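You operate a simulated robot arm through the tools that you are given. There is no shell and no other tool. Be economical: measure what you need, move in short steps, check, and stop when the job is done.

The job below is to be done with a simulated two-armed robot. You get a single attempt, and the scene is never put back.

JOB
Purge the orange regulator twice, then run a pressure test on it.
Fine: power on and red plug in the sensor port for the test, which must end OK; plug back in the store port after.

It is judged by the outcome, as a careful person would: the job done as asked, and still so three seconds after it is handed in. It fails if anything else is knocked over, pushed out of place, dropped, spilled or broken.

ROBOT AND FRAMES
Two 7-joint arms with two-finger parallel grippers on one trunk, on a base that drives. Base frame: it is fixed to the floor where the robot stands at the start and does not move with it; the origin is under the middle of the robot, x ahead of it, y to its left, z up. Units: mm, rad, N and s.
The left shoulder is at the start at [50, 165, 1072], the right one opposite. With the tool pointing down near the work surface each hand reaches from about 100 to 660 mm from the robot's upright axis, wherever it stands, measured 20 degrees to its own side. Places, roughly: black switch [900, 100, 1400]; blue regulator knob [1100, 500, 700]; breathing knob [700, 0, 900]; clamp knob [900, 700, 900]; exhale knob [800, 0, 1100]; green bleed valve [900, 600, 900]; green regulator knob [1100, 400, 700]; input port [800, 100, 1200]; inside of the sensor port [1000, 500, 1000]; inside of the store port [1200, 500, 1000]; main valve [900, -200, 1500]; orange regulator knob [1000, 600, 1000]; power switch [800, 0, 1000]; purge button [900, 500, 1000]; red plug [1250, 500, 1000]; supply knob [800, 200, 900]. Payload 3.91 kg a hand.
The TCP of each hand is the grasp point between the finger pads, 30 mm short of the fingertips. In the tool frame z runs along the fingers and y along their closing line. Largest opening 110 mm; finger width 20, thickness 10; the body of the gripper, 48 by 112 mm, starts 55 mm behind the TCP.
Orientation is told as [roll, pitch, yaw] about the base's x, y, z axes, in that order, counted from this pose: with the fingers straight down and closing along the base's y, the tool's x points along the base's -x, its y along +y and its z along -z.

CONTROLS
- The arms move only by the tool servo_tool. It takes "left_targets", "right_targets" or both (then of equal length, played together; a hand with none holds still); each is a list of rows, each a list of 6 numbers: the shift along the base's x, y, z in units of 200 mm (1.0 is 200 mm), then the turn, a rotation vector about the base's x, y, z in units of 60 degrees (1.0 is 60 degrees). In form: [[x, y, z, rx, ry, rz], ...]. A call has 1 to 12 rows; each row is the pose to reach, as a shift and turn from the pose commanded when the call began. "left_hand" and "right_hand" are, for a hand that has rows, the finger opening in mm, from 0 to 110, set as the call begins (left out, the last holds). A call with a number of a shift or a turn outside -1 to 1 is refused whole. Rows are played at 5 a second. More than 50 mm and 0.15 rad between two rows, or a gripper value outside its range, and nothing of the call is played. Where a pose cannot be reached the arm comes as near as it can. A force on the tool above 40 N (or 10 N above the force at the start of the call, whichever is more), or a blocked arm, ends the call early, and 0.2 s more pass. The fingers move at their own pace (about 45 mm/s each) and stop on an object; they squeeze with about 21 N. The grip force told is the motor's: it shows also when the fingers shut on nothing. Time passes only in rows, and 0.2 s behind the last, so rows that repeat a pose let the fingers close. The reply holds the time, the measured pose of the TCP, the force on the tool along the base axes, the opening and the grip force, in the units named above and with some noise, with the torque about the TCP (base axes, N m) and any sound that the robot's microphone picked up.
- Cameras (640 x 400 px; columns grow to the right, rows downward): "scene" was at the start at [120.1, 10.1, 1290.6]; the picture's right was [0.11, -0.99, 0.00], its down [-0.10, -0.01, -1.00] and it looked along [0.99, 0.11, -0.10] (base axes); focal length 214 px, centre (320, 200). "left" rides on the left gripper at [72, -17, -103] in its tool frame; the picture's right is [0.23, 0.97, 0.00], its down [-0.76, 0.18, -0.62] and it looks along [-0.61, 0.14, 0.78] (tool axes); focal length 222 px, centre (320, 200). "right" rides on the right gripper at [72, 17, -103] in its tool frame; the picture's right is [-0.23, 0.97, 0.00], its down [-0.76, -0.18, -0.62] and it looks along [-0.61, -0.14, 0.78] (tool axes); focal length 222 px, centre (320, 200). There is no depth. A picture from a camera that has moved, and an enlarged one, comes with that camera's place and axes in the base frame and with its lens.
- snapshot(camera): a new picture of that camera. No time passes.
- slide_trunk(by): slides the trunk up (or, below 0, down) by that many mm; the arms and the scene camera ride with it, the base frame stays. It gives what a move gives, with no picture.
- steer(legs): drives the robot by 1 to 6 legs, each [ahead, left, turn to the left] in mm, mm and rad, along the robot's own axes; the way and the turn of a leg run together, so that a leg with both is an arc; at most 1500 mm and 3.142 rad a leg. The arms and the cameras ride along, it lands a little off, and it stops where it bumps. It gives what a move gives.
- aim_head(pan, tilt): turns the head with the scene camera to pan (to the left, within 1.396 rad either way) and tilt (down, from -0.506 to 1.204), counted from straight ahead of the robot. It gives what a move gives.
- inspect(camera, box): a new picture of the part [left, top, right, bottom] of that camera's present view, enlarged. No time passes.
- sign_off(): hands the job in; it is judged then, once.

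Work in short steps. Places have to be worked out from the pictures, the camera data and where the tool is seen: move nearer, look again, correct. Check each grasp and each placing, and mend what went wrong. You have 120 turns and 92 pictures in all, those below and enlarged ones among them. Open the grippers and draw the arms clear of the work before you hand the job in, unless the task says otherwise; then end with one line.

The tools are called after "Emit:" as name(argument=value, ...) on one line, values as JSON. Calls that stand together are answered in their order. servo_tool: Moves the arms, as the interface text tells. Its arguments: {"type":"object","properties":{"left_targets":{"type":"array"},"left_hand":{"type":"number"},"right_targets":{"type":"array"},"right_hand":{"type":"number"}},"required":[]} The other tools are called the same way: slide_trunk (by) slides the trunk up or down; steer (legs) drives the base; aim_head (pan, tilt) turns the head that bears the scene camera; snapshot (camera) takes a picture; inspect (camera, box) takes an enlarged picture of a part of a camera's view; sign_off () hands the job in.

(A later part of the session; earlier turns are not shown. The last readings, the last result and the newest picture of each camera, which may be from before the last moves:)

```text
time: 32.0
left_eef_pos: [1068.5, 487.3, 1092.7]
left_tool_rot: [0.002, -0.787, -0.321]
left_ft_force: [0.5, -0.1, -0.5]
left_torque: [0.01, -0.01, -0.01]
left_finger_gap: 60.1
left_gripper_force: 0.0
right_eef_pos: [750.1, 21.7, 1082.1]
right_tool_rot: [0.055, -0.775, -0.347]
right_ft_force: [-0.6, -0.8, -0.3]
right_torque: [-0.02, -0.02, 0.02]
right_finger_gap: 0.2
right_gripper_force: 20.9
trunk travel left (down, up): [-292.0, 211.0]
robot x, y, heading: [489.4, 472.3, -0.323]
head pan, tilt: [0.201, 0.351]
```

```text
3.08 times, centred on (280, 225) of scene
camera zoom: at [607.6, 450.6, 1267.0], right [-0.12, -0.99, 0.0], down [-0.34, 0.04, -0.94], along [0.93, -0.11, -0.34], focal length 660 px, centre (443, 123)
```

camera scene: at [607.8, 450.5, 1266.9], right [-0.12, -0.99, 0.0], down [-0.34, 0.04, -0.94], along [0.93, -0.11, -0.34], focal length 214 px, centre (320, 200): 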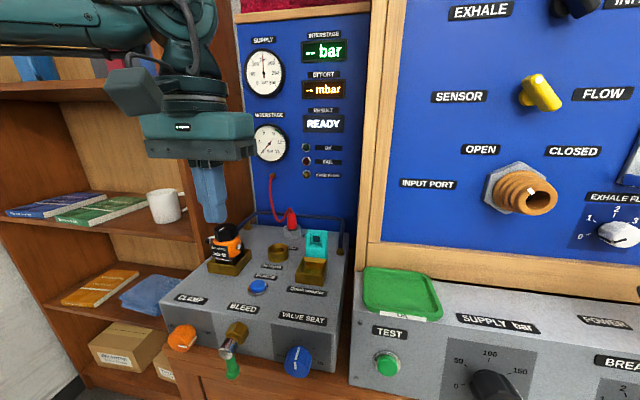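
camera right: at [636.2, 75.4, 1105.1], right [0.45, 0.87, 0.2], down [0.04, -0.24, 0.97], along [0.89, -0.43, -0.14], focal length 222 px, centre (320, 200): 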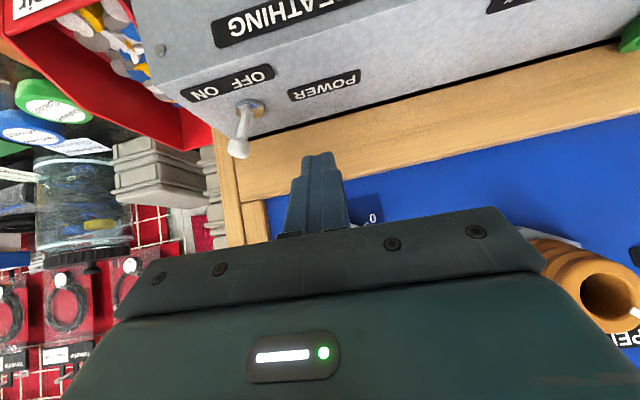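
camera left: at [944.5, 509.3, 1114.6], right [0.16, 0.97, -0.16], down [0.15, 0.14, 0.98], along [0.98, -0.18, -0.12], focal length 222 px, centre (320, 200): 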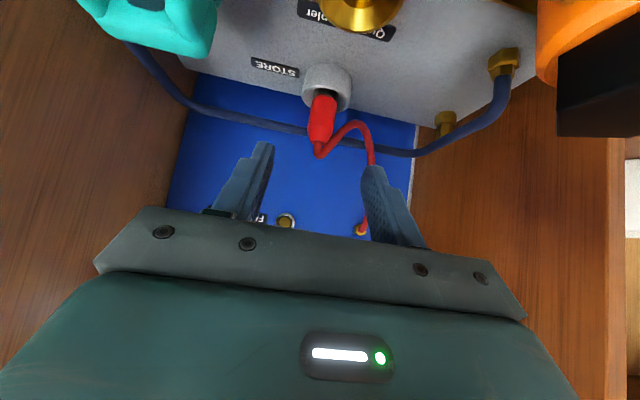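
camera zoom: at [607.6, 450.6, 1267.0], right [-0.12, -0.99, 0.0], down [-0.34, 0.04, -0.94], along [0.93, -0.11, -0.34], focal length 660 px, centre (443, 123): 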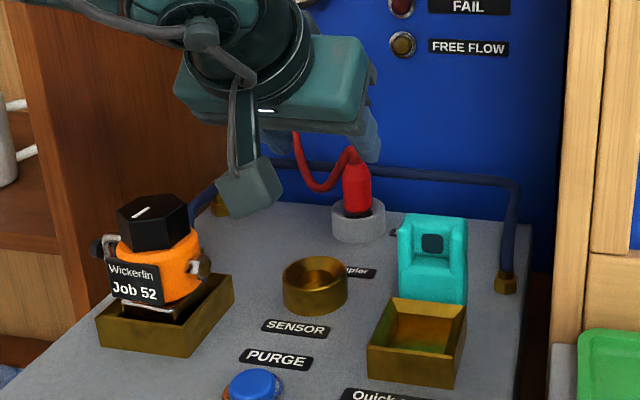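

Wrist view confirms the plug at (1141,462,1012). I narrow the opening to 46 mm to stay clear of the cable and advance onto the plug.

Emit:
servo_tool(left_targets=[[0, 0, 0, 0, 0, 0], [0.08, -0.028, -0.083, 0, 0, 0], [0.16, -0.056, -0.165, 0, 0, 0], [0.24, -0.084, -0.248, 0, 0, 0], [0.321, -0.112, -0.33, 0, 0, 0]], left_hand=46)

Emit:
snapshot(camera="left")

Emit:
inspect(camera="scene", box=[200, 160, 360, 290])

```text
time: 33.2
left_eef_pos: [1131.5, 464.6, 1026.9]
left_tool_rot: [0.001, -0.787, -0.322]
left_ft_force: [0.0, 1.0, 0.1]
left_torque: [0.01, -0.01, 0.02]
left_finger_gap: 45.9
left_gripper_force: 0.0
right_eef_pos: [750.8, 20.1, 1082.2]
right_tool_rot: [0.056, -0.773, -0.346]
right_ft_force: [0.2, -1.1, -0.3]
right_torque: [0.01, -0.03, 0.0]
right_finger_gap: 0.2
right_gripper_force: 21.0
trunk travel left (down, up): [-292.0, 211.0]
robot x, y, heading: [489.4, 469.6, -0.322]
head pan, tilt: [0.201, 0.351]
```

```text
55 pictures are left
camera left: at [1008.0, 486.9, 1049.8], right [0.15, 0.97, -0.16], down [0.15, 0.14, 0.98], along [0.98, -0.18, -0.12], focal length 222 px, centre (320, 200)
```

left: 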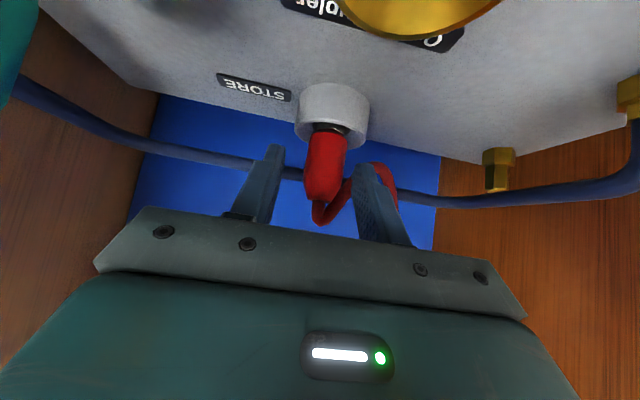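

```text
3.08 times, centred on (280, 225) of scene
camera zoom: at [608.1, 450.5, 1266.9], right [-0.12, -0.99, 0.0], down [-0.34, 0.04, -0.94], along [0.93, -0.11, -0.34], focal length 660 px, centre (443, 123)
```

zoom: 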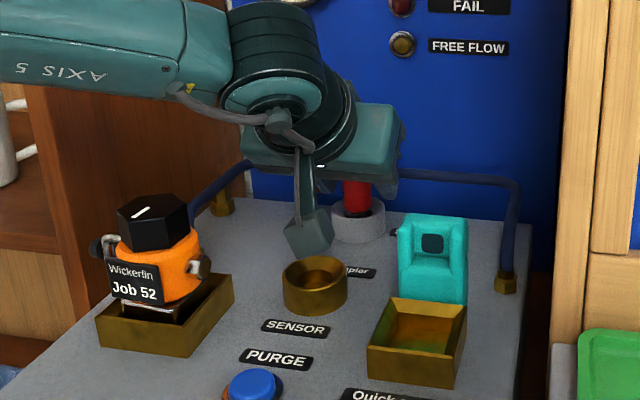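

The plug stands between the finger pads. I close the hand on it.

Emit:
servo_tool(left_targets=[[0, 0, 0, 0, 0, 0], [0, 0, 0, 0, 0, 0], [0, 0, 0, 0, 0, 0]], left_hand=0)

Emit:
snapshot(camera="left")

```text
time: 34.0
left_eef_pos: [1131.2, 465.2, 1027.6]
left_tool_rot: [0.0, -0.785, -0.32]
left_ft_force: [-0.5, -0.4, -1.6]
left_torque: [-0.07, 0.04, -0.06]
left_finger_gap: 23.1
left_gripper_force: 21.1
right_eef_pos: [750.5, 20.9, 1081.9]
right_tool_rot: [0.056, -0.775, -0.348]
right_ft_force: [0.5, -0.6, -0.6]
right_torque: [-0.02, 0.0, 0.02]
right_finger_gap: 0.0
right_gripper_force: 21.5
trunk travel left (down, up): [-292.0, 211.0]
robot x, y, heading: [490.8, 472.0, -0.326]
head pan, tilt: [0.201, 0.351]
```

```text
53 pictures are left
camera left: at [1007.5, 487.0, 1049.6], right [0.16, 0.97, -0.16], down [0.15, 0.14, 0.98], along [0.98, -0.18, -0.12], focal length 222 px, centre (320, 200)
```

left: 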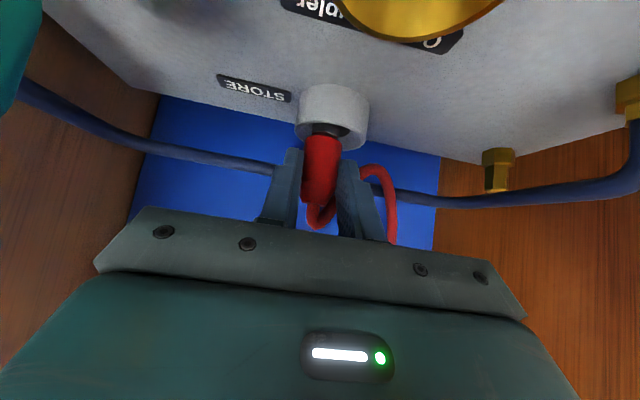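

The grip holds at 23 mm. I lift straight up 60 mm, noting the store grasp pose (1131.3, 465, 1027).

Emit:
servo_tool(left_targets=[[0, 0, 0.06, 0, 0, 0], [0, 0, 0.15, 0, 0, 0], [0, 0, 0.23, 0, 0, 0], [0, 0, 0.3, 0, 0, 0]])

Emit:
snapshot(camera="left")

Emit:
inspect(camera="scene", box=[200, 160, 360, 290])

```text
time: 35.0
left_eef_pos: [1132.0, 465.1, 1088.2]
left_tool_rot: [0.001, -0.785, -0.324]
left_ft_force: [0.2, 0.0, -0.8]
left_torque: [0.02, -0.01, 0.0]
left_finger_gap: 24.8
left_gripper_force: 21.0
right_eef_pos: [750.3, 20.0, 1081.1]
right_tool_rot: [0.056, -0.775, -0.347]
right_ft_force: [0.6, 0.3, -0.4]
right_torque: [0.0, -0.01, 0.02]
right_finger_gap: 0.0
right_gripper_force: 20.6
trunk travel left (down, up): [-292.0, 211.0]
robot x, y, heading: [486.3, 470.4, -0.326]
head pan, tilt: [0.201, 0.351]
```

```text
52 pictures are left
camera left: at [1008.2, 487.7, 1110.7], right [0.16, 0.97, -0.16], down [0.15, 0.14, 0.98], along [0.98, -0.18, -0.12], focal length 222 px, centre (320, 200)
```

left: 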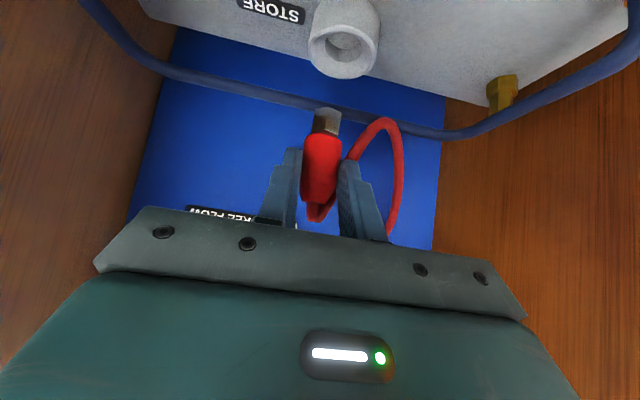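

```text
3.08 times, centred on (280, 225) of scene
camera zoom: at [607.8, 450.5, 1266.9], right [-0.12, -0.99, 0.0], down [-0.34, 0.04, -0.94], along [0.93, -0.11, -0.34], focal length 660 px, centre (443, 123)
```

zoom: 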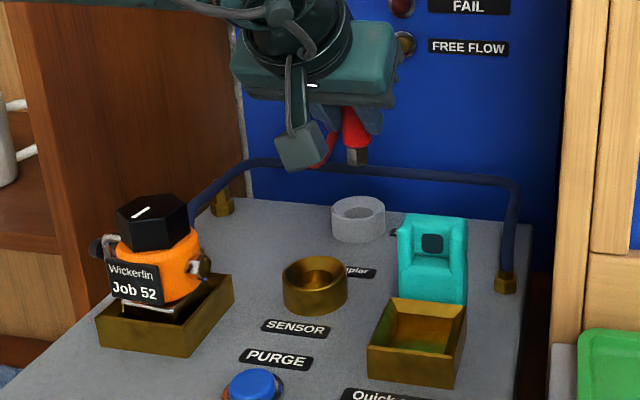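

The plug is out, with its steel tip showing, and the empty store rim appears at (342,42) in the wrist view as an alignment reference. I shift over to the sensor port and compare.

Emit:
servo_tool(left_targets=[[-0.15, 0.056, 0, 0, 0, 0], [-0.3, 0.112, 0, 0, 0, 0], [-0.439, 0.165, 0, 0, 0, 0], [-0.439, 0.165, 0, 0, 0, 0]])

Emit:
snapshot(camera="left")

Emit:
inspect(camera="scene", box=[200, 160, 360, 290])

```text
time: 36.0
left_eef_pos: [1043.3, 497.6, 1087.1]
left_tool_rot: [0.0, -0.786, -0.32]
left_ft_force: [0.0, -0.8, -0.2]
left_torque: [-0.03, 0.03, -0.05]
left_finger_gap: 24.6
left_gripper_force: 20.6
right_eef_pos: [749.1, 20.7, 1081.2]
right_tool_rot: [0.055, -0.775, -0.348]
right_ft_force: [-0.9, 0.5, -0.7]
right_torque: [-0.02, -0.01, 0.0]
right_finger_gap: 0.0
right_gripper_force: 20.8
trunk travel left (down, up): [-292.0, 211.0]
robot x, y, heading: [484.9, 469.1, -0.325]
head pan, tilt: [0.201, 0.351]
```

```text
50 pictures are left
camera left: at [919.8, 520.0, 1110.1], right [0.15, 0.97, -0.16], down [0.15, 0.14, 0.98], along [0.98, -0.18, -0.12], focal length 222 px, centre (320, 200)
```

left: 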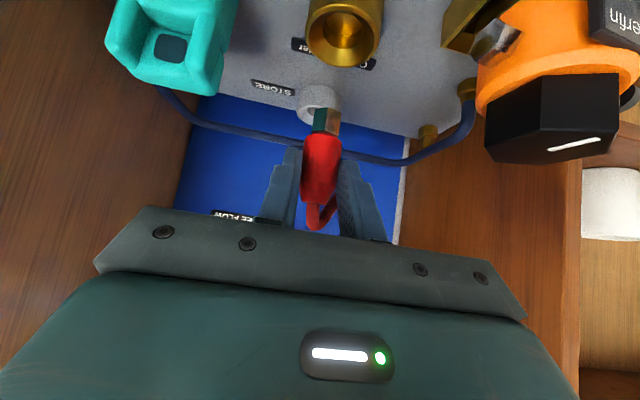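

```text
3.08 times, centred on (280, 225) of scene
camera zoom: at [607.9, 450.5, 1266.9], right [-0.12, -0.99, 0.0], down [-0.34, 0.04, -0.94], along [0.93, -0.11, -0.34], focal length 660 px, centre (443, 123)
```

zoom: 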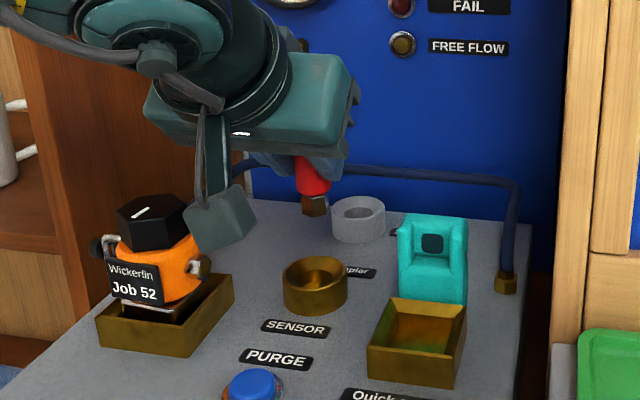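

Close to aligned; I enlarge the wrist view to compare the rims.

Emit:
inspect(camera="left", box=[260, 0, 420, 130])

Emit:
inspect(camera="scene", box=[255, 195, 305, 235])

```text
3.08 times, centred on (340, 65) of left
camera zoom: at [919.8, 520.0, 1110.1], right [0.15, 0.97, -0.16], down [0.15, 0.14, 0.98], along [0.98, -0.18, -0.12], focal length 684 px, centre (258, 615)
```

zoom: 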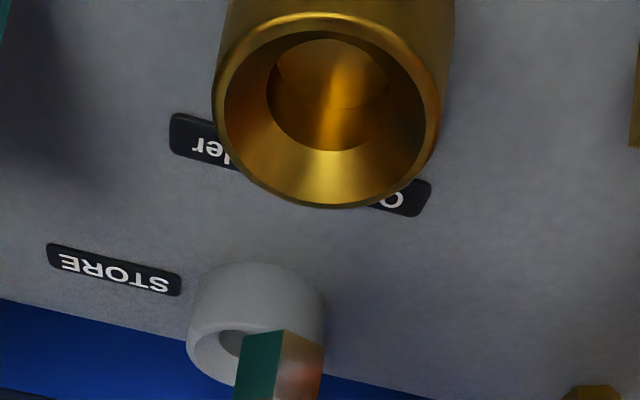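

```text
10.00 times, centred on (280, 215) of scene
camera zoom: at [607.9, 450.5, 1266.9], right [-0.12, -0.99, 0.0], down [-0.34, 0.04, -0.94], along [0.93, -0.11, -0.34], focal length 2145 px, centre (720, 50)
```

zoom: 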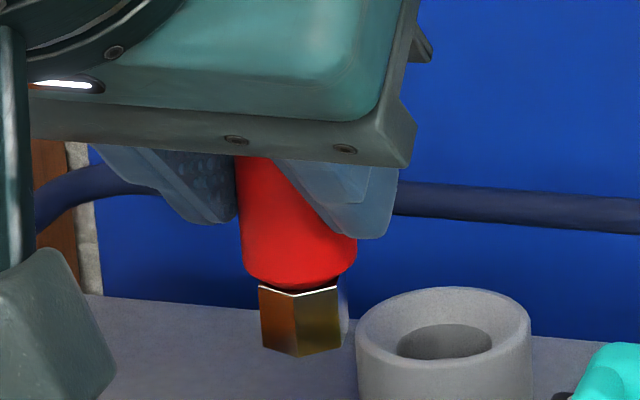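

The sensor rim height is uncertain, so I lower the plug 22 mm to cut the parallax and compare tip and rim from both cameras.

Emit:
servo_tool(left_targets=[[0, 0, -0.06, 0, 0, 0], [0, 0, -0.11, 0, 0, 0], [0, 0, -0.11, 0, 0, 0]])

Emit:
inspect(camera="left", box=[260, 0, 420, 130])

Emit:
inspect(camera="scene", box=[250, 210, 310, 260])

```text
time: 36.8
left_eef_pos: [1044.6, 498.9, 1067.1]
left_tool_rot: [-0.001, -0.785, -0.321]
left_ft_force: [-0.3, 0.5, -0.2]
left_torque: [0.03, 0.0, 0.01]
left_finger_gap: 24.4
left_gripper_force: 21.3
right_eef_pos: [749.2, 20.2, 1080.9]
right_tool_rot: [0.055, -0.777, -0.346]
right_ft_force: [-0.3, -0.3, 0.0]
right_torque: [0.01, -0.05, 0.0]
right_finger_gap: 0.4
right_gripper_force: 20.7
trunk travel left (down, up): [-292.0, 211.0]
robot x, y, heading: [487.9, 468.0, -0.316]
head pan, tilt: [0.201, 0.351]
```

```text
3.08 times, centred on (340, 65) of left
camera zoom: at [920.3, 520.1, 1088.9], right [0.16, 0.97, -0.16], down [0.15, 0.14, 0.98], along [0.98, -0.18, -0.12], focal length 684 px, centre (258, 615)
```

zoom: 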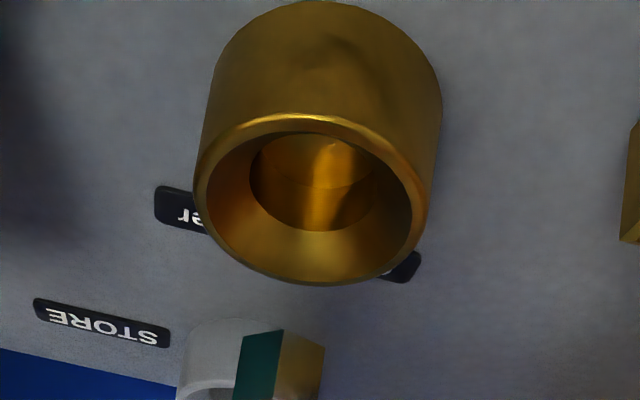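

```text
8.00 times, centred on (280, 235) of scene
camera zoom: at [607.8, 450.6, 1266.9], right [-0.12, -0.99, 0.0], down [-0.34, 0.04, -0.94], along [0.93, -0.11, -0.34], focal length 1716 px, centre (640, -80)
```

zoom: 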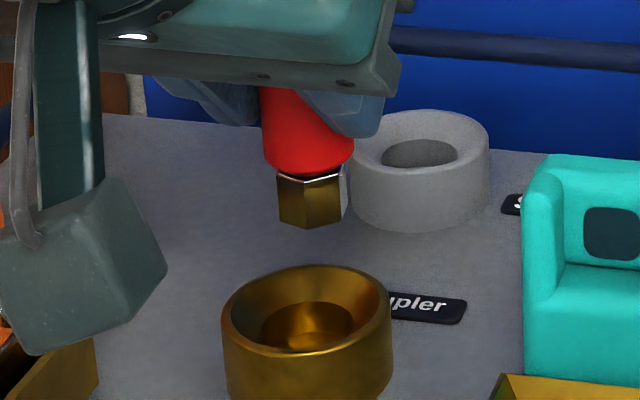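

Parallax puts the sensor rim at z≈984, u≈842, which matches the plug along the bench depth with about 2.5 mm of sideways correction needed. I correct and lower to just above the rim.

Emit:
servo_tool(left_targets=[[0.004, 0.012, -0.04, 0, 0, 0], [0.004, 0.012, -0.1, 0, 0, 0], [0.004, 0.012, -0.1, 0, 0, 0]])

Emit:
inspect(camera="left", box=[260, 20, 420, 150])

Emit:
inspect(camera="scene", box=[250, 210, 310, 260])

```text
time: 37.6
left_eef_pos: [1044.3, 500.8, 1045.8]
left_tool_rot: [0.001, -0.787, -0.323]
left_ft_force: [0.4, 0.0, -1.3]
left_torque: [0.04, 0.02, 0.0]
left_finger_gap: 24.7
left_gripper_force: 21.3
right_eef_pos: [748.7, 21.0, 1081.5]
right_tool_rot: [0.056, -0.775, -0.347]
right_ft_force: [0.6, -0.4, -0.2]
right_torque: [0.03, 0.0, -0.01]
right_finger_gap: 0.0
right_gripper_force: 20.8
trunk travel left (down, up): [-292.0, 211.0]
robot x, y, heading: [487.3, 470.6, -0.324]
head pan, tilt: [0.201, 0.351]
```

```text
3.08 times, centred on (340, 85) of left
camera zoom: at [920.6, 522.8, 1068.2], right [0.15, 0.97, -0.16], down [0.15, 0.14, 0.98], along [0.98, -0.18, -0.12], focal length 684 px, centre (258, 554)
```

zoom: 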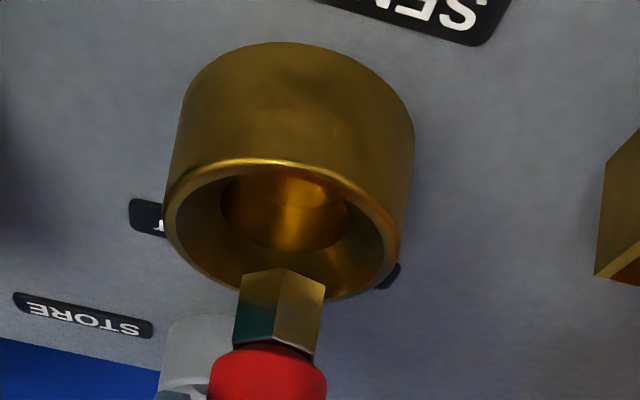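

```text
8.00 times, centred on (280, 235) of scene
camera zoom: at [607.8, 450.6, 1266.9], right [-0.12, -0.99, 0.0], down [-0.34, 0.04, -0.94], along [0.93, -0.11, -0.34], focal length 1716 px, centre (640, -80)
```

zoom: 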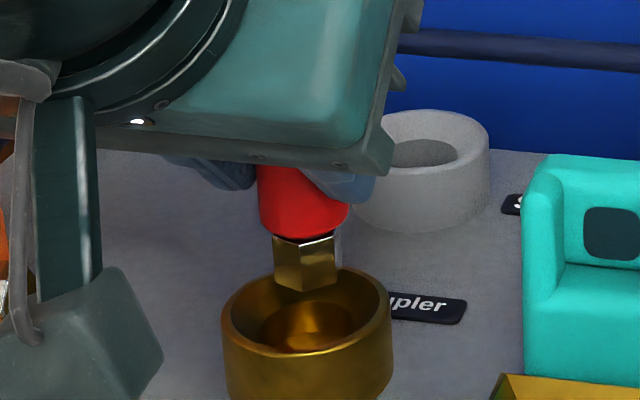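

Tip and rim line up within about 2 mm in both views. I descend slowly in small steps.

Emit:
servo_tool(left_targets=[[0, 0, -0.03, 0, 0, 0], [0, 0, -0.06, 0, 0, 0], [0, 0, -0.08, 0, 0, 0], [0, 0, -0.1, 0, 0, 0], [0, 0, -0.1, 0, 0, 0]])

Emit:
inspect(camera="left", box=[260, 60, 420, 190])

```text
time: 38.8
left_eef_pos: [1043.9, 500.7, 1026.2]
left_tool_rot: [0.0, -0.79, -0.323]
left_ft_force: [-0.5, 1.2, 16.0]
left_torque: [-0.04, -0.41, 0.03]
left_finger_gap: 24.6
left_gripper_force: 20.4
right_eef_pos: [749.1, 20.3, 1082.7]
right_tool_rot: [0.057, -0.775, -0.349]
right_ft_force: [0.3, 1.1, -0.3]
right_torque: [-0.01, -0.03, -0.01]
right_finger_gap: 0.0
right_gripper_force: 20.9
trunk travel left (down, up): [-292.0, 211.0]
robot x, y, heading: [485.6, 469.8, -0.324]
head pan, tilt: [0.201, 0.351]
```

```text
3.08 times, centred on (340, 125) of left
camera zoom: at [920.2, 522.5, 1049.2], right [0.16, 0.97, -0.16], down [0.15, 0.14, 0.98], along [0.98, -0.18, -0.12], focal length 684 px, centre (258, 431)
```

zoom: 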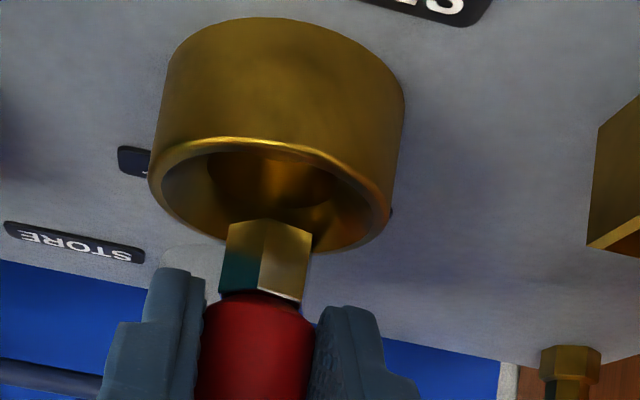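

The contact torque and picture show the tip resting on the far rim; the plug slid about 15 mm in the grip, so its axis is further forward than I thought. I lift and look again.

Emit:
servo_tool(left_targets=[[0, 0, 0.04, 0, 0, 0], [0, 0, 0.08, 0, 0, 0], [0, 0, 0.08, 0, 0, 0]])

Emit:
inspect(camera="left", box=[240, 40, 440, 200])

Emit:
inspect(camera="scene", box=[250, 210, 310, 260])

```text
time: 39.6
left_eef_pos: [1044.2, 500.2, 1040.1]
left_tool_rot: [0.001, -0.784, -0.321]
left_ft_force: [0.6, 0.3, -1.4]
left_torque: [-0.02, 0.01, -0.03]
left_finger_gap: 24.5
left_gripper_force: 20.9
right_eef_pos: [749.4, 20.8, 1081.7]
right_tool_rot: [0.057, -0.776, -0.348]
right_ft_force: [0.3, -0.1, 0.5]
right_torque: [-0.03, 0.03, -0.02]
right_finger_gap: 0.0
right_gripper_force: 21.2
trunk travel left (down, up): [-292.0, 211.0]
robot x, y, heading: [487.5, 469.7, -0.326]
head pan, tilt: [0.201, 0.351]
```

```text
2.50 times, centred on (340, 120) of left
camera zoom: at [921.1, 523.1, 1063.9], right [0.15, 0.97, -0.16], down [0.15, 0.14, 0.98], along [0.98, -0.18, -0.12], focal length 555 px, centre (270, 400)
```

zoom: 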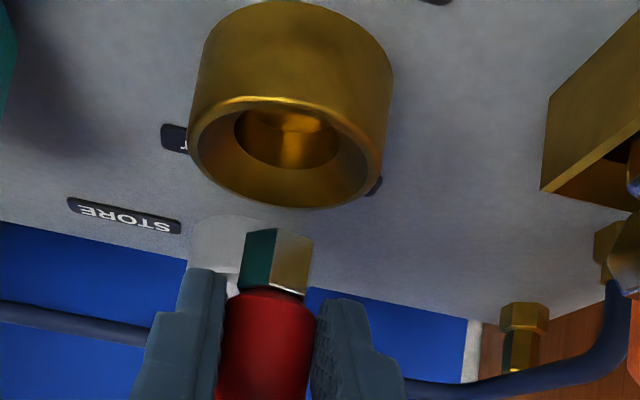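

```text
8.00 times, centred on (280, 235) of scene
camera zoom: at [607.8, 450.6, 1266.9], right [-0.12, -0.99, 0.0], down [-0.34, 0.04, -0.94], along [0.93, -0.11, -0.34], focal length 1716 px, centre (640, -80)
```

zoom: 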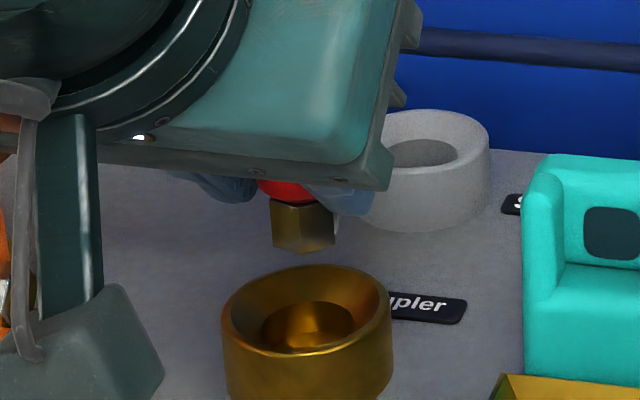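

Intersecting the views puts the plug tip at u≈846–850 against the port at u≈840, so I shift 8 mm toward the robot and lower gently into the funnel.

Emit:
servo_tool(left_targets=[[-0.038, 0.0125, 0, 0, 0, 0], [-0.038, 0.0125, -0.05, 0, 0, 0], [-0.038, 0.0125, -0.08, 0, 0, 0], [-0.038, 0.0125, -0.1, 0, 0, 0], [-0.038, 0.0125, -0.1, 0, 0, 0]])

Emit:
inspect(camera="left", box=[240, 60, 440, 220])

Emit:
inspect(camera="scene", box=[250, 210, 310, 260])

```text
time: 40.8
left_eef_pos: [1037.3, 502.5, 1024.9]
left_tool_rot: [0.0, -0.792, -0.323]
left_ft_force: [-4.3, -0.1, 9.5]
left_torque: [-0.08, -0.13, -0.02]
left_finger_gap: 24.6
left_gripper_force: 21.2
right_eef_pos: [747.4, 22.3, 1081.7]
right_tool_rot: [0.055, -0.775, -0.346]
right_ft_force: [-0.1, -0.1, 0.7]
right_torque: [0.01, -0.01, -0.02]
right_finger_gap: 0.0
right_gripper_force: 20.7
trunk travel left (down, up): [-292.0, 211.0]
robot x, y, heading: [487.3, 470.4, -0.323]
head pan, tilt: [0.201, 0.351]
```

```text
2.50 times, centred on (340, 140) of left
camera zoom: at [912.6, 524.5, 1045.7], right [0.16, 0.97, -0.16], down [0.14, 0.14, 0.98], along [0.98, -0.18, -0.12], focal length 555 px, centre (270, 350)
```

zoom: 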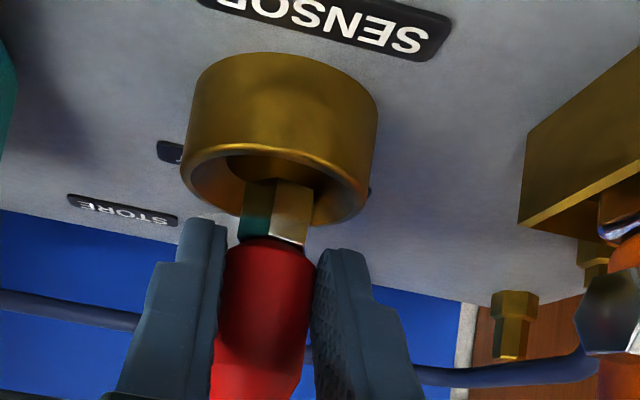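

```text
8.00 times, centred on (280, 235) of scene
camera zoom: at [606.4, 450.6, 1267.2], right [-0.12, -0.99, 0.0], down [-0.34, 0.04, -0.94], along [0.93, -0.11, -0.34], focal length 1716 px, centre (640, -80)
```

zoom: 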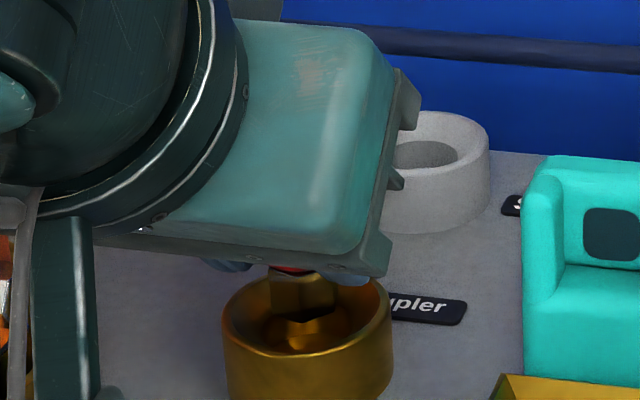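

The tip is now inside the mouth but pressing the far funnel wall (Fx −4 N). I back off a little, shift 5 mm more toward the robot and lower again.

Emit:
servo_tool(left_targets=[[0, 0, 0.02, 0, 0, 0], [-0.0235, 0.008, 0.02, 0, 0, 0], [-0.0235, 0.008, -0.02, 0, 0, 0], [-0.0235, 0.008, -0.05, 0, 0, 0], [-0.0235, 0.008, -0.05, 0, 0, 0]])

Emit:
inspect(camera="left", box=[240, 60, 440, 220])

Emit:
inspect(camera="scene", box=[250, 210, 310, 260])

```text
time: 42.0
left_eef_pos: [1030.4, 503.9, 1016.1]
left_tool_rot: [0.002, -0.793, -0.324]
left_ft_force: [-8.3, -0.1, 14.5]
left_torque: [0.2, -0.06, 0.06]
left_finger_gap: 24.8
left_gripper_force: 21.3
right_eef_pos: [748.1, 21.4, 1083.2]
right_tool_rot: [0.059, -0.774, -0.349]
right_ft_force: [-0.7, -1.2, 0.1]
right_torque: [0.02, -0.01, 0.01]
right_finger_gap: 0.0
right_gripper_force: 21.3
trunk travel left (down, up): [-292.0, 211.0]
robot x, y, heading: [490.3, 471.9, -0.319]
head pan, tilt: [0.201, 0.351]
```

```text
2.50 times, centred on (340, 140) of left
camera zoom: at [906.9, 526.6, 1037.1], right [0.16, 0.97, -0.16], down [0.14, 0.14, 0.98], along [0.98, -0.18, -0.12], focal length 555 px, centre (270, 350)
```

zoom: 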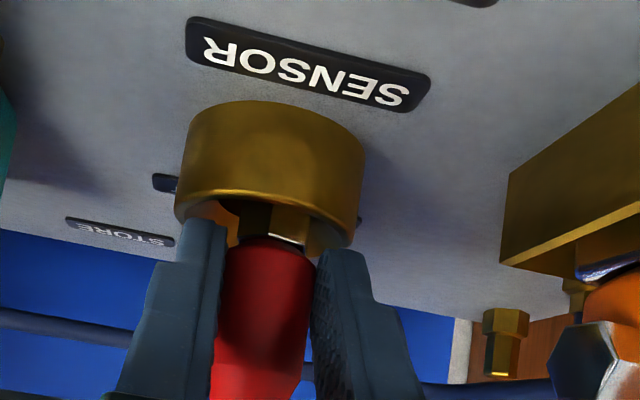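

```text
8.00 times, centred on (280, 235) of scene
camera zoom: at [605.4, 450.5, 1267.4], right [-0.12, -0.99, 0.0], down [-0.34, 0.04, -0.94], along [0.93, -0.11, -0.34], focal length 1716 px, centre (640, -80)
```

zoom: 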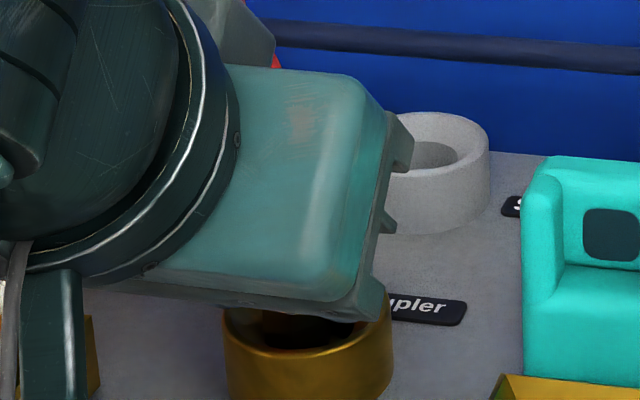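

No slip this time, but the force still points back off the far funnel wall. I shift another 5 mm toward the robot and probe down.

Emit:
servo_tool(left_targets=[[0, 0, 0.02, 0, 0, 0], [-0.0235, 0.008, 0.02, 0, 0, 0], [-0.0235, 0.008, -0.01, 0, 0, 0], [-0.0235, 0.008, -0.04, 0, 0, 0], [-0.0235, 0.008, -0.04, 0, 0, 0]])

Emit:
inspect(camera="left", box=[240, 60, 440, 220])

```text
time: 43.0
left_eef_pos: [1029.4, 503.9, 1014.9]
left_tool_rot: [0.005, -0.814, -0.326]
left_ft_force: [-10.0, 2.8, 13.4]
left_torque: [0.25, -0.01, 0.19]
left_finger_gap: 24.7
left_gripper_force: 21.0
right_eef_pos: [748.2, 21.4, 1081.6]
right_tool_rot: [0.059, -0.778, -0.347]
right_ft_force: [0.4, -0.9, 0.3]
right_torque: [0.01, 0.03, -0.03]
right_finger_gap: 0.0
right_gripper_force: 20.9
trunk travel left (down, up): [-292.0, 211.0]
robot x, y, heading: [489.1, 471.2, -0.321]
head pan, tilt: [0.201, 0.351]
stopped in row 5 (left hand): the force on the tool passed its limit at 42 N (the readings are from after the stop); the commanded pose is now the measured one
```

```text
2.50 times, centred on (340, 140) of left
camera zoom: at [904.8, 527.1, 1034.1], right [0.16, 0.97, -0.16], down [0.12, 0.14, 0.98], along [0.98, -0.18, -0.1], focal length 555 px, centre (270, 350)
```

zoom: 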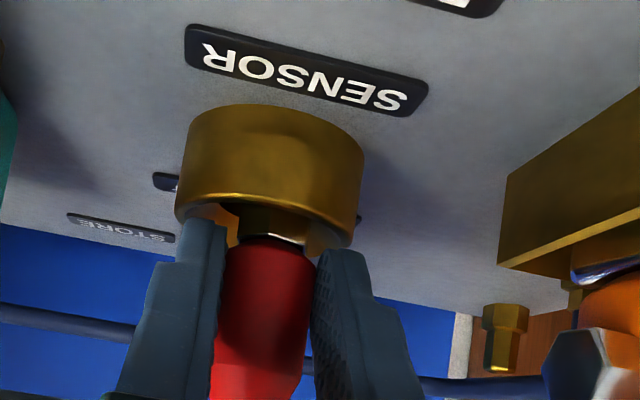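

The fingertips themselves are now at the rim because of the earlier slip, so I need a higher grip. I open only slightly (to 31 mm), so the fingers guard the plug while it settles into the funnel.

Emit:
servo_tool(left_targets=[[0, 0, 0.01, 0, 0, 0], [0, 0, 0.01, 0, 0, 0], [0, 0, 0.01, 0, 0, 0]], left_hand=31)

Emit:
inspect(camera="left", box=[240, 60, 440, 220])

```text
time: 43.9
left_eef_pos: [1029.1, 503.1, 1015.8]
left_tool_rot: [0.004, -0.806, -0.329]
left_ft_force: [-11.0, -8.3, 6.0]
left_torque: [-0.31, 0.22, -0.12]
left_finger_gap: 28.2
left_gripper_force: 0.2
right_eef_pos: [748.4, 20.8, 1082.0]
right_tool_rot: [0.057, -0.774, -0.348]
right_ft_force: [0.9, 0.2, 0.1]
right_torque: [0.0, 0.0, 0.04]
right_finger_gap: 0.0
right_gripper_force: 21.3
trunk travel left (down, up): [-292.0, 211.0]
robot x, y, heading: [491.3, 470.8, -0.323]
head pan, tilt: [0.201, 0.351]
```

```text
2.50 times, centred on (340, 140) of left
camera zoom: at [905.1, 525.9, 1035.1], right [0.16, 0.97, -0.16], down [0.13, 0.14, 0.98], along [0.98, -0.18, -0.1], focal length 555 px, centre (270, 350)
```

zoom: 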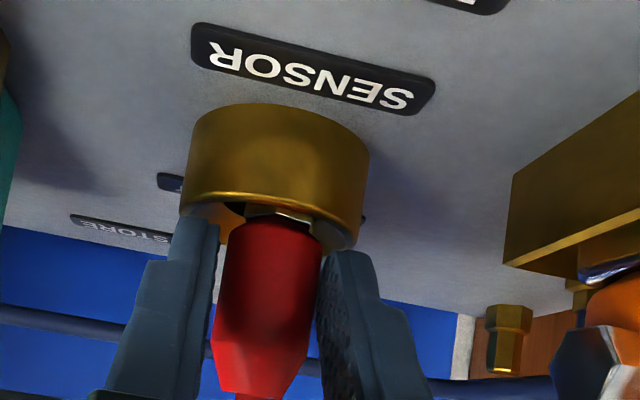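

The plug dropped about 6 mm deeper into the port; the fingertips were the ones jammed in the funnel mouth. I raise the hand 24 mm with a slightly wider opening.

Emit:
servo_tool(left_targets=[[-0.005, 0, 0.03, 0, 0, 0], [-0.005, 0, 0.06, 0, 0, 0], [-0.005, 0, 0.09, 0, 0, 0], [-0.005, 0, 0.12, 0, 0, 0], [-0.005, 0, 0.12, 0, 0, 0]], left_hand=34)

Emit:
inspect(camera="left", box=[240, 40, 440, 200])

Emit:
inspect(camera="scene", box=[250, 210, 310, 260])

```text
time: 45.0
left_eef_pos: [1029.8, 506.5, 1037.5]
left_tool_rot: [0.004, -0.807, -0.326]
left_ft_force: [-0.2, -0.7, -0.3]
left_torque: [0.02, -0.02, 0.01]
left_finger_gap: 34.1
left_gripper_force: 0.0
right_eef_pos: [750.5, 21.6, 1081.2]
right_tool_rot: [0.055, -0.776, -0.347]
right_ft_force: [0.5, 0.2, 0.8]
right_torque: [-0.04, -0.02, 0.01]
right_finger_gap: 0.2
right_gripper_force: 20.2
trunk travel left (down, up): [-292.0, 211.0]
robot x, y, heading: [488.7, 469.5, -0.323]
head pan, tilt: [0.201, 0.351]
```

```text
2.50 times, centred on (340, 120) of left
camera zoom: at [906.1, 527.8, 1057.9], right [0.16, 0.97, -0.16], down [0.13, 0.14, 0.98], along [0.98, -0.18, -0.1], focal length 555 px, centre (270, 400)
```

zoom: 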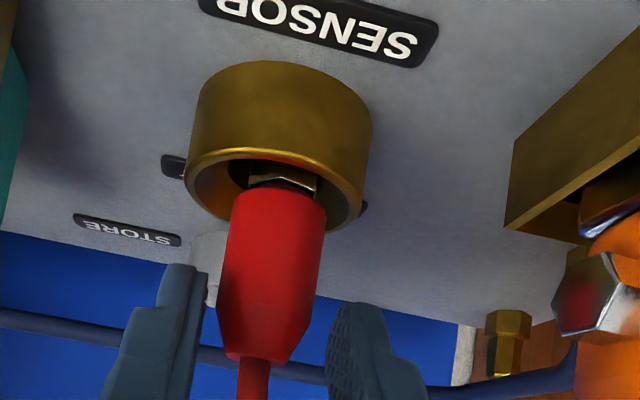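

```text
8.00 times, centred on (280, 235) of scene
camera zoom: at [607.8, 450.7, 1266.9], right [-0.12, -0.99, 0.0], down [-0.34, 0.04, -0.94], along [0.93, -0.11, -0.34], focal length 1716 px, centre (640, -80)
```

zoom: 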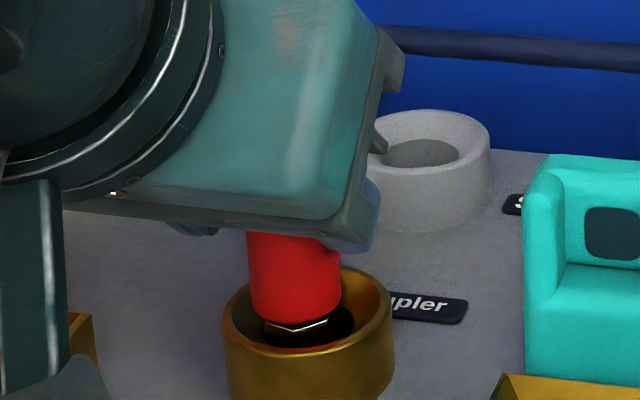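

The plug stands in the throat with only a few mm of brass showing. I move forward 12 mm, regrip it higher and then press it home.

Emit:
servo_tool(left_targets=[[0.03, -0.01, 0, 0, 0, 0], [0.057, -0.019, 0, 0, 0, 0], [0.057, -0.019, 0, 0, 0, 0]], left_hand=36)

Emit:
servo_tool(left_targets=[[0, 0, 0, 0, 0, 0], [0, 0, 0, 0, 0, 0]], left_hand=0)

Emit:
inspect(camera="left", box=[240, 40, 440, 200])

```text
time: 45.9
left_eef_pos: [1042.4, 502.7, 1039.0]
left_tool_rot: [0.006, -0.807, -0.326]
left_ft_force: [0.4, 0.6, -0.5]
left_torque: [0.02, -0.02, 0.01]
left_finger_gap: 36.2
left_gripper_force: 0.0
right_eef_pos: [750.0, 22.5, 1081.3]
right_tool_rot: [0.055, -0.775, -0.346]
right_ft_force: [-0.6, 0.6, 0.0]
right_torque: [0.02, -0.01, -0.03]
right_finger_gap: 0.0
right_gripper_force: 20.8
trunk travel left (down, up): [-292.0, 211.0]
robot x, y, heading: [492.9, 474.4, -0.321]
head pan, tilt: [0.201, 0.351]
```

```text
time: 46.5
left_eef_pos: [1042.6, 501.4, 1038.1]
left_tool_rot: [0.006, -0.807, -0.328]
left_ft_force: [0.1, -2.9, -0.6]
left_torque: [-0.12, 0.0, 0.01]
left_finger_gap: 24.3
left_gripper_force: 20.5
right_eef_pos: [751.6, 19.8, 1081.6]
right_tool_rot: [0.055, -0.774, -0.347]
right_ft_force: [0.9, 0.1, 0.9]
right_torque: [0.0, -0.03, -0.01]
right_finger_gap: 0.0
right_gripper_force: 20.9
trunk travel left (down, up): [-292.0, 211.0]
robot x, y, heading: [488.6, 472.3, -0.321]
head pan, tilt: [0.201, 0.351]
```

```text
2.50 times, centred on (340, 120) of left
camera zoom: at [917.7, 523.9, 1058.2], right [0.16, 0.97, -0.16], down [0.13, 0.14, 0.98], along [0.98, -0.18, -0.1], focal length 555 px, centre (270, 400)
```

zoom: 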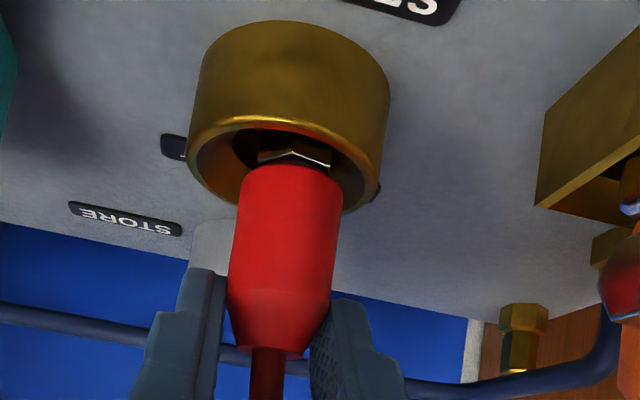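

Gripped higher up the body. I push straight down in small steps and watch the force.

Emit:
servo_tool(left_targets=[[0, 0, -0.02, 0, 0, 0], [0, 0, -0.04, 0, 0, 0], [0, 0, -0.06, 0, 0, 0], [0, 0, -0.06, 0, 0, 0]])

Emit:
inspect(camera="left", box=[240, 40, 440, 200])

Emit:
snapshot(camera="scene")

```text
time: 47.5
left_eef_pos: [1041.1, 501.1, 1027.5]
left_tool_rot: [0.008, -0.808, -0.326]
left_ft_force: [0.8, -1.1, 15.3]
left_torque: [-0.14, -0.17, -0.02]
left_finger_gap: 25.1
left_gripper_force: 20.5
right_eef_pos: [747.9, 20.1, 1080.5]
right_tool_rot: [0.057, -0.775, -0.346]
right_ft_force: [0.3, 0.6, 0.0]
right_torque: [0.03, -0.07, 0.01]
right_finger_gap: 0.3
right_gripper_force: 21.5
trunk travel left (down, up): [-292.0, 211.0]
robot x, y, heading: [487.0, 471.8, -0.325]
head pan, tilt: [0.201, 0.351]
```

```text
2.50 times, centred on (340, 120) of left
camera zoom: at [916.1, 523.1, 1046.2], right [0.16, 0.97, -0.16], down [0.13, 0.14, 0.98], along [0.98, -0.18, -0.1], focal length 555 px, centre (270, 400)
```

zoom: 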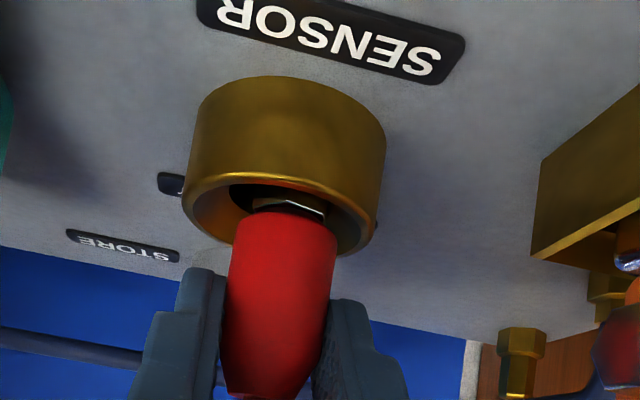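

```text
29 pictures are left
camera scene: at [606.5, 450.5, 1267.1], right [-0.12, -0.99, 0.0], down [-0.34, 0.04, -0.94], along [0.93, -0.11, -0.34], focal length 214 px, centre (320, 200)
```

scene: 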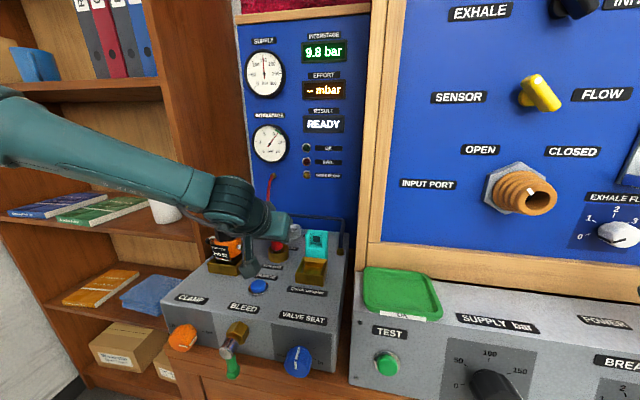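

Interstage now reads 9.8 bar, so the plug is seated in the sensor port. I release it and raise the left hand 14 mm around it, ready for a higher grip later.

Emit:
servo_tool(left_targets=[[0, 0, 0, 0, 0, 0], [0, 0, 0.01, 0, 0, 0], [0, 0, 0.04, 0, 0, 0], [0, 0, 0.08, 0, 0, 0]], left_hand=38)

Emit:
servo_tool(right_targets=[[-0.2, 0.07, 0.05, 0, 0, 0], [-0.4, 0.13, 0.05, 0, 0, 0], [-0.6, 0.2, 0.05, 0, 0, 0], [-0.6, 0.4, 0.05, 0, 0, 0], [-0.55, 0.6, 0.05, 0, 0, 0], [-0.48, 0.8, 0.05, 0, 0, 0], [-0.42, 1.0, 0.05, 0, 0, 0]])

```text
time: 48.5
left_eef_pos: [1042.1, 500.2, 1042.0]
left_tool_rot: [0.007, -0.806, -0.325]
left_ft_force: [0.6, 0.6, 0.1]
left_torque: [-0.01, -0.01, 0.0]
left_finger_gap: 37.6
left_gripper_force: 0.1
right_eef_pos: [749.7, 22.0, 1081.4]
right_tool_rot: [0.055, -0.774, -0.348]
right_ft_force: [-0.4, -0.3, -0.5]
right_torque: [0.02, -0.01, 0.02]
right_finger_gap: 0.0
right_gripper_force: 20.8
trunk travel left (down, up): [-292.0, 211.0]
robot x, y, heading: [485.3, 469.6, -0.32]
head pan, tilt: [0.201, 0.351]
```

```text
time: 50.0
left_eef_pos: [1043.0, 502.0, 1040.6]
left_tool_rot: [0.005, -0.807, -0.325]
left_ft_force: [0.0, -0.2, 0.4]
left_torque: [-0.01, -0.04, -0.03]
left_finger_gap: 37.9
left_gripper_force: 0.0
right_eef_pos: [693.4, 228.3, 1139.5]
right_tool_rot: [0.055, -0.771, -0.348]
right_ft_force: [0.9, -0.3, 0.3]
right_torque: [-0.01, -0.01, -0.02]
right_finger_gap: 0.0
right_gripper_force: 20.9
right hand out of reach, approached as far as the arm can: row 3, 4, 5, 6, 7
trunk travel left (down, up): [-292.0, 211.0]
robot x, y, heading: [488.2, 472.1, -0.323]
head pan, tilt: [0.201, 0.351]
```

That close-in tilted pose is out of reach, so I untilt the right hand to about 20°, which should also bring it in reach.

Emit:
servo_tool(right_targets=[[0, 0, 0.1, 0.04, 0.121, 0], [0, 0, 0.2, 0.08, 0.242, 0], [0, 0, 0.2, 0.12, 0.363, 0], [0, 0, 0.2, 0.128, 0.386, 0], [0, 0, 0.2, 0.128, 0.386, 0]])

```text
time: 51.2
left_eef_pos: [1041.7, 499.9, 1041.5]
left_tool_rot: [0.008, -0.806, -0.327]
left_ft_force: [1.2, -0.2, 1.0]
left_torque: [0.0, -0.02, 0.0]
left_finger_gap: 38.0
left_gripper_force: 0.0
right_eef_pos: [692.4, 227.2, 1177.9]
right_tool_rot: [0.043, -0.346, -0.34]
right_ft_force: [0.4, -0.2, -0.2]
right_torque: [-0.02, -0.01, 0.02]
right_finger_gap: 0.0
right_gripper_force: 21.0
trunk travel left (down, up): [-292.0, 211.0]
robot x, y, heading: [491.3, 471.7, -0.322]
head pan, tilt: [0.201, 0.351]
```

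It's at (692,227,1178) as expected. I go down, then left to in front of the TEST button.

Emit:
servo_tool(right_targets=[[0, 0, -0.2, 0, 0, 0], [0, 0, -0.4, 0, 0, 0], [0.05, 0.15, -0.55, 0, 0, 0], [0.1, 0.3, -0.7, 0, 0, 0], [0.16, 0.45, -0.85, 0, 0, 0], [0.25, 0.6, -0.92, 0, 0, 0], [0.25, 0.6, -0.92, 0, 0, 0]])

Emit:
aim_head(pan=0.1, tilt=0.65)

Emit:
snapshot(camera="scene")

```text
time: 52.9
left_eef_pos: [1042.2, 499.9, 1041.4]
left_tool_rot: [0.007, -0.805, -0.326]
left_ft_force: [0.5, -0.2, 0.5]
left_torque: [0.0, -0.02, 0.02]
left_finger_gap: 37.8
left_gripper_force: 0.1
right_eef_pos: [730.0, 303.1, 1008.1]
right_tool_rot: [0.047, -0.348, -0.346]
right_ft_force: [-0.4, 0.3, -0.6]
right_torque: [0.02, 0.05, -0.01]
right_finger_gap: 0.0
right_gripper_force: 20.7
right hand out of reach, approached as far as the arm can: row 5, 6, 7
trunk travel left (down, up): [-292.0, 211.0]
robot x, y, heading: [490.3, 471.3, -0.325]
head pan, tilt: [0.201, 0.351]
```

```text
time: 53.6
left_eef_pos: [1042.8, 499.7, 1041.0]
left_tool_rot: [0.007, -0.807, -0.326]
left_ft_force: [-0.2, -0.1, 0.5]
left_torque: [-0.02, 0.01, 0.02]
left_finger_gap: 38.3
left_gripper_force: 0.0
right_eef_pos: [728.3, 303.5, 1007.1]
right_tool_rot: [0.047, -0.349, -0.344]
right_ft_force: [1.0, 0.3, 0.4]
right_torque: [0.03, 0.0, 0.0]
right_finger_gap: 0.0
right_gripper_force: 20.9
trunk travel left (down, up): [-292.0, 211.0]
robot x, y, heading: [486.3, 469.0, -0.319]
head pan, tilt: [0.099, 0.649]
```

```text
28 pictures are left
camera scene: at [600.0, 442.8, 1240.0], right [-0.22, -0.98, 0.0], down [-0.59, 0.13, -0.8], along [0.78, -0.18, -0.6], focal length 214 px, centre (320, 200)
```

scene: 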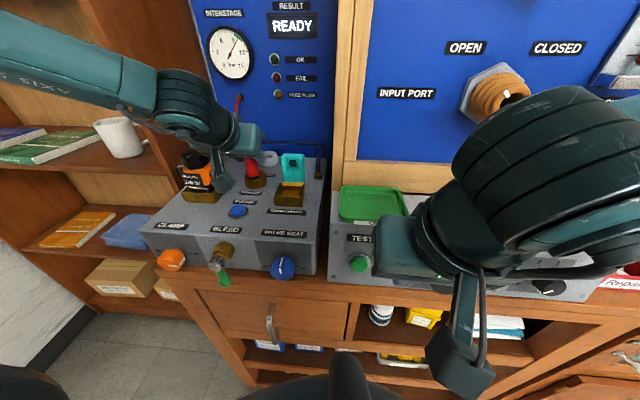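

The right arm runs out of reach 48 mm short. I'll withdraw the left hand from the plug and back the base up a bit, so the button is at a better distance.

Emit:
servo_tool(left_targets=[[-0.13, 0.043, 0.13, 0, 0, 0], [-0.26, 0.087, 0.26, 0, 0, 0], [-0.4, 0.13, 0.4, 0, 0, 0]])

Emit:
steer(legs=[[-130, 0, 0]])

Emit:
snapshot(camera="scene")

```text
time: 54.5
left_eef_pos: [960.6, 526.6, 1121.6]
left_tool_rot: [0.006, -0.807, -0.326]
left_ft_force: [0.5, -1.4, 0.1]
left_torque: [-0.03, 0.01, 0.0]
left_finger_gap: 38.0
left_gripper_force: 0.0
right_eef_pos: [729.2, 303.9, 1007.8]
right_tool_rot: [0.048, -0.348, -0.344]
right_ft_force: [0.6, -0.7, 0.5]
right_torque: [0.0, -0.02, -0.01]
right_finger_gap: 0.0
right_gripper_force: 21.0
trunk travel left (down, up): [-292.0, 211.0]
robot x, y, heading: [486.8, 471.2, -0.325]
head pan, tilt: [0.099, 0.649]
```

```text
time: 55.7
left_eef_pos: [838.6, 566.5, 1122.4]
left_tool_rot: [0.007, -0.806, -0.325]
left_ft_force: [-0.9, 0.7, 0.5]
left_torque: [-0.02, 0.01, -0.02]
left_finger_gap: 38.4
left_gripper_force: 0.0
right_eef_pos: [609.0, 343.5, 1007.6]
right_tool_rot: [0.047, -0.349, -0.344]
right_ft_force: [-0.4, 0.3, 0.3]
right_torque: [0.02, -0.02, 0.02]
right_finger_gap: 0.0
right_gripper_force: 20.4
trunk travel left (down, up): [-292.0, 211.0]
robot x, y, heading: [366.3, 513.8, -0.318]
head pan, tilt: [0.099, 0.649]
```

```text
27 pictures are left
camera scene: at [478.7, 483.3, 1240.0], right [-0.22, -0.98, 0.0], down [-0.59, 0.13, -0.8], along [0.78, -0.18, -0.6], focal length 214 px, centre (320, 200)
```

scene: 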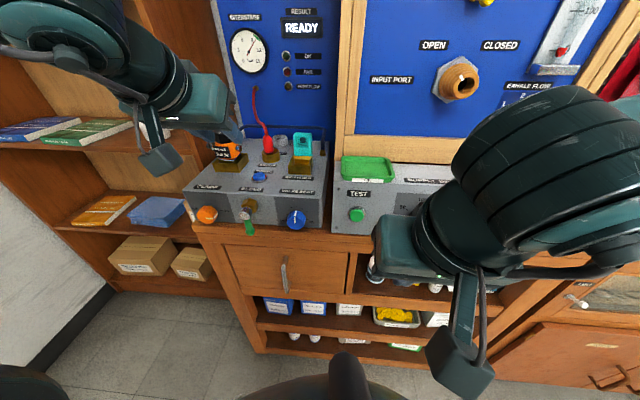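

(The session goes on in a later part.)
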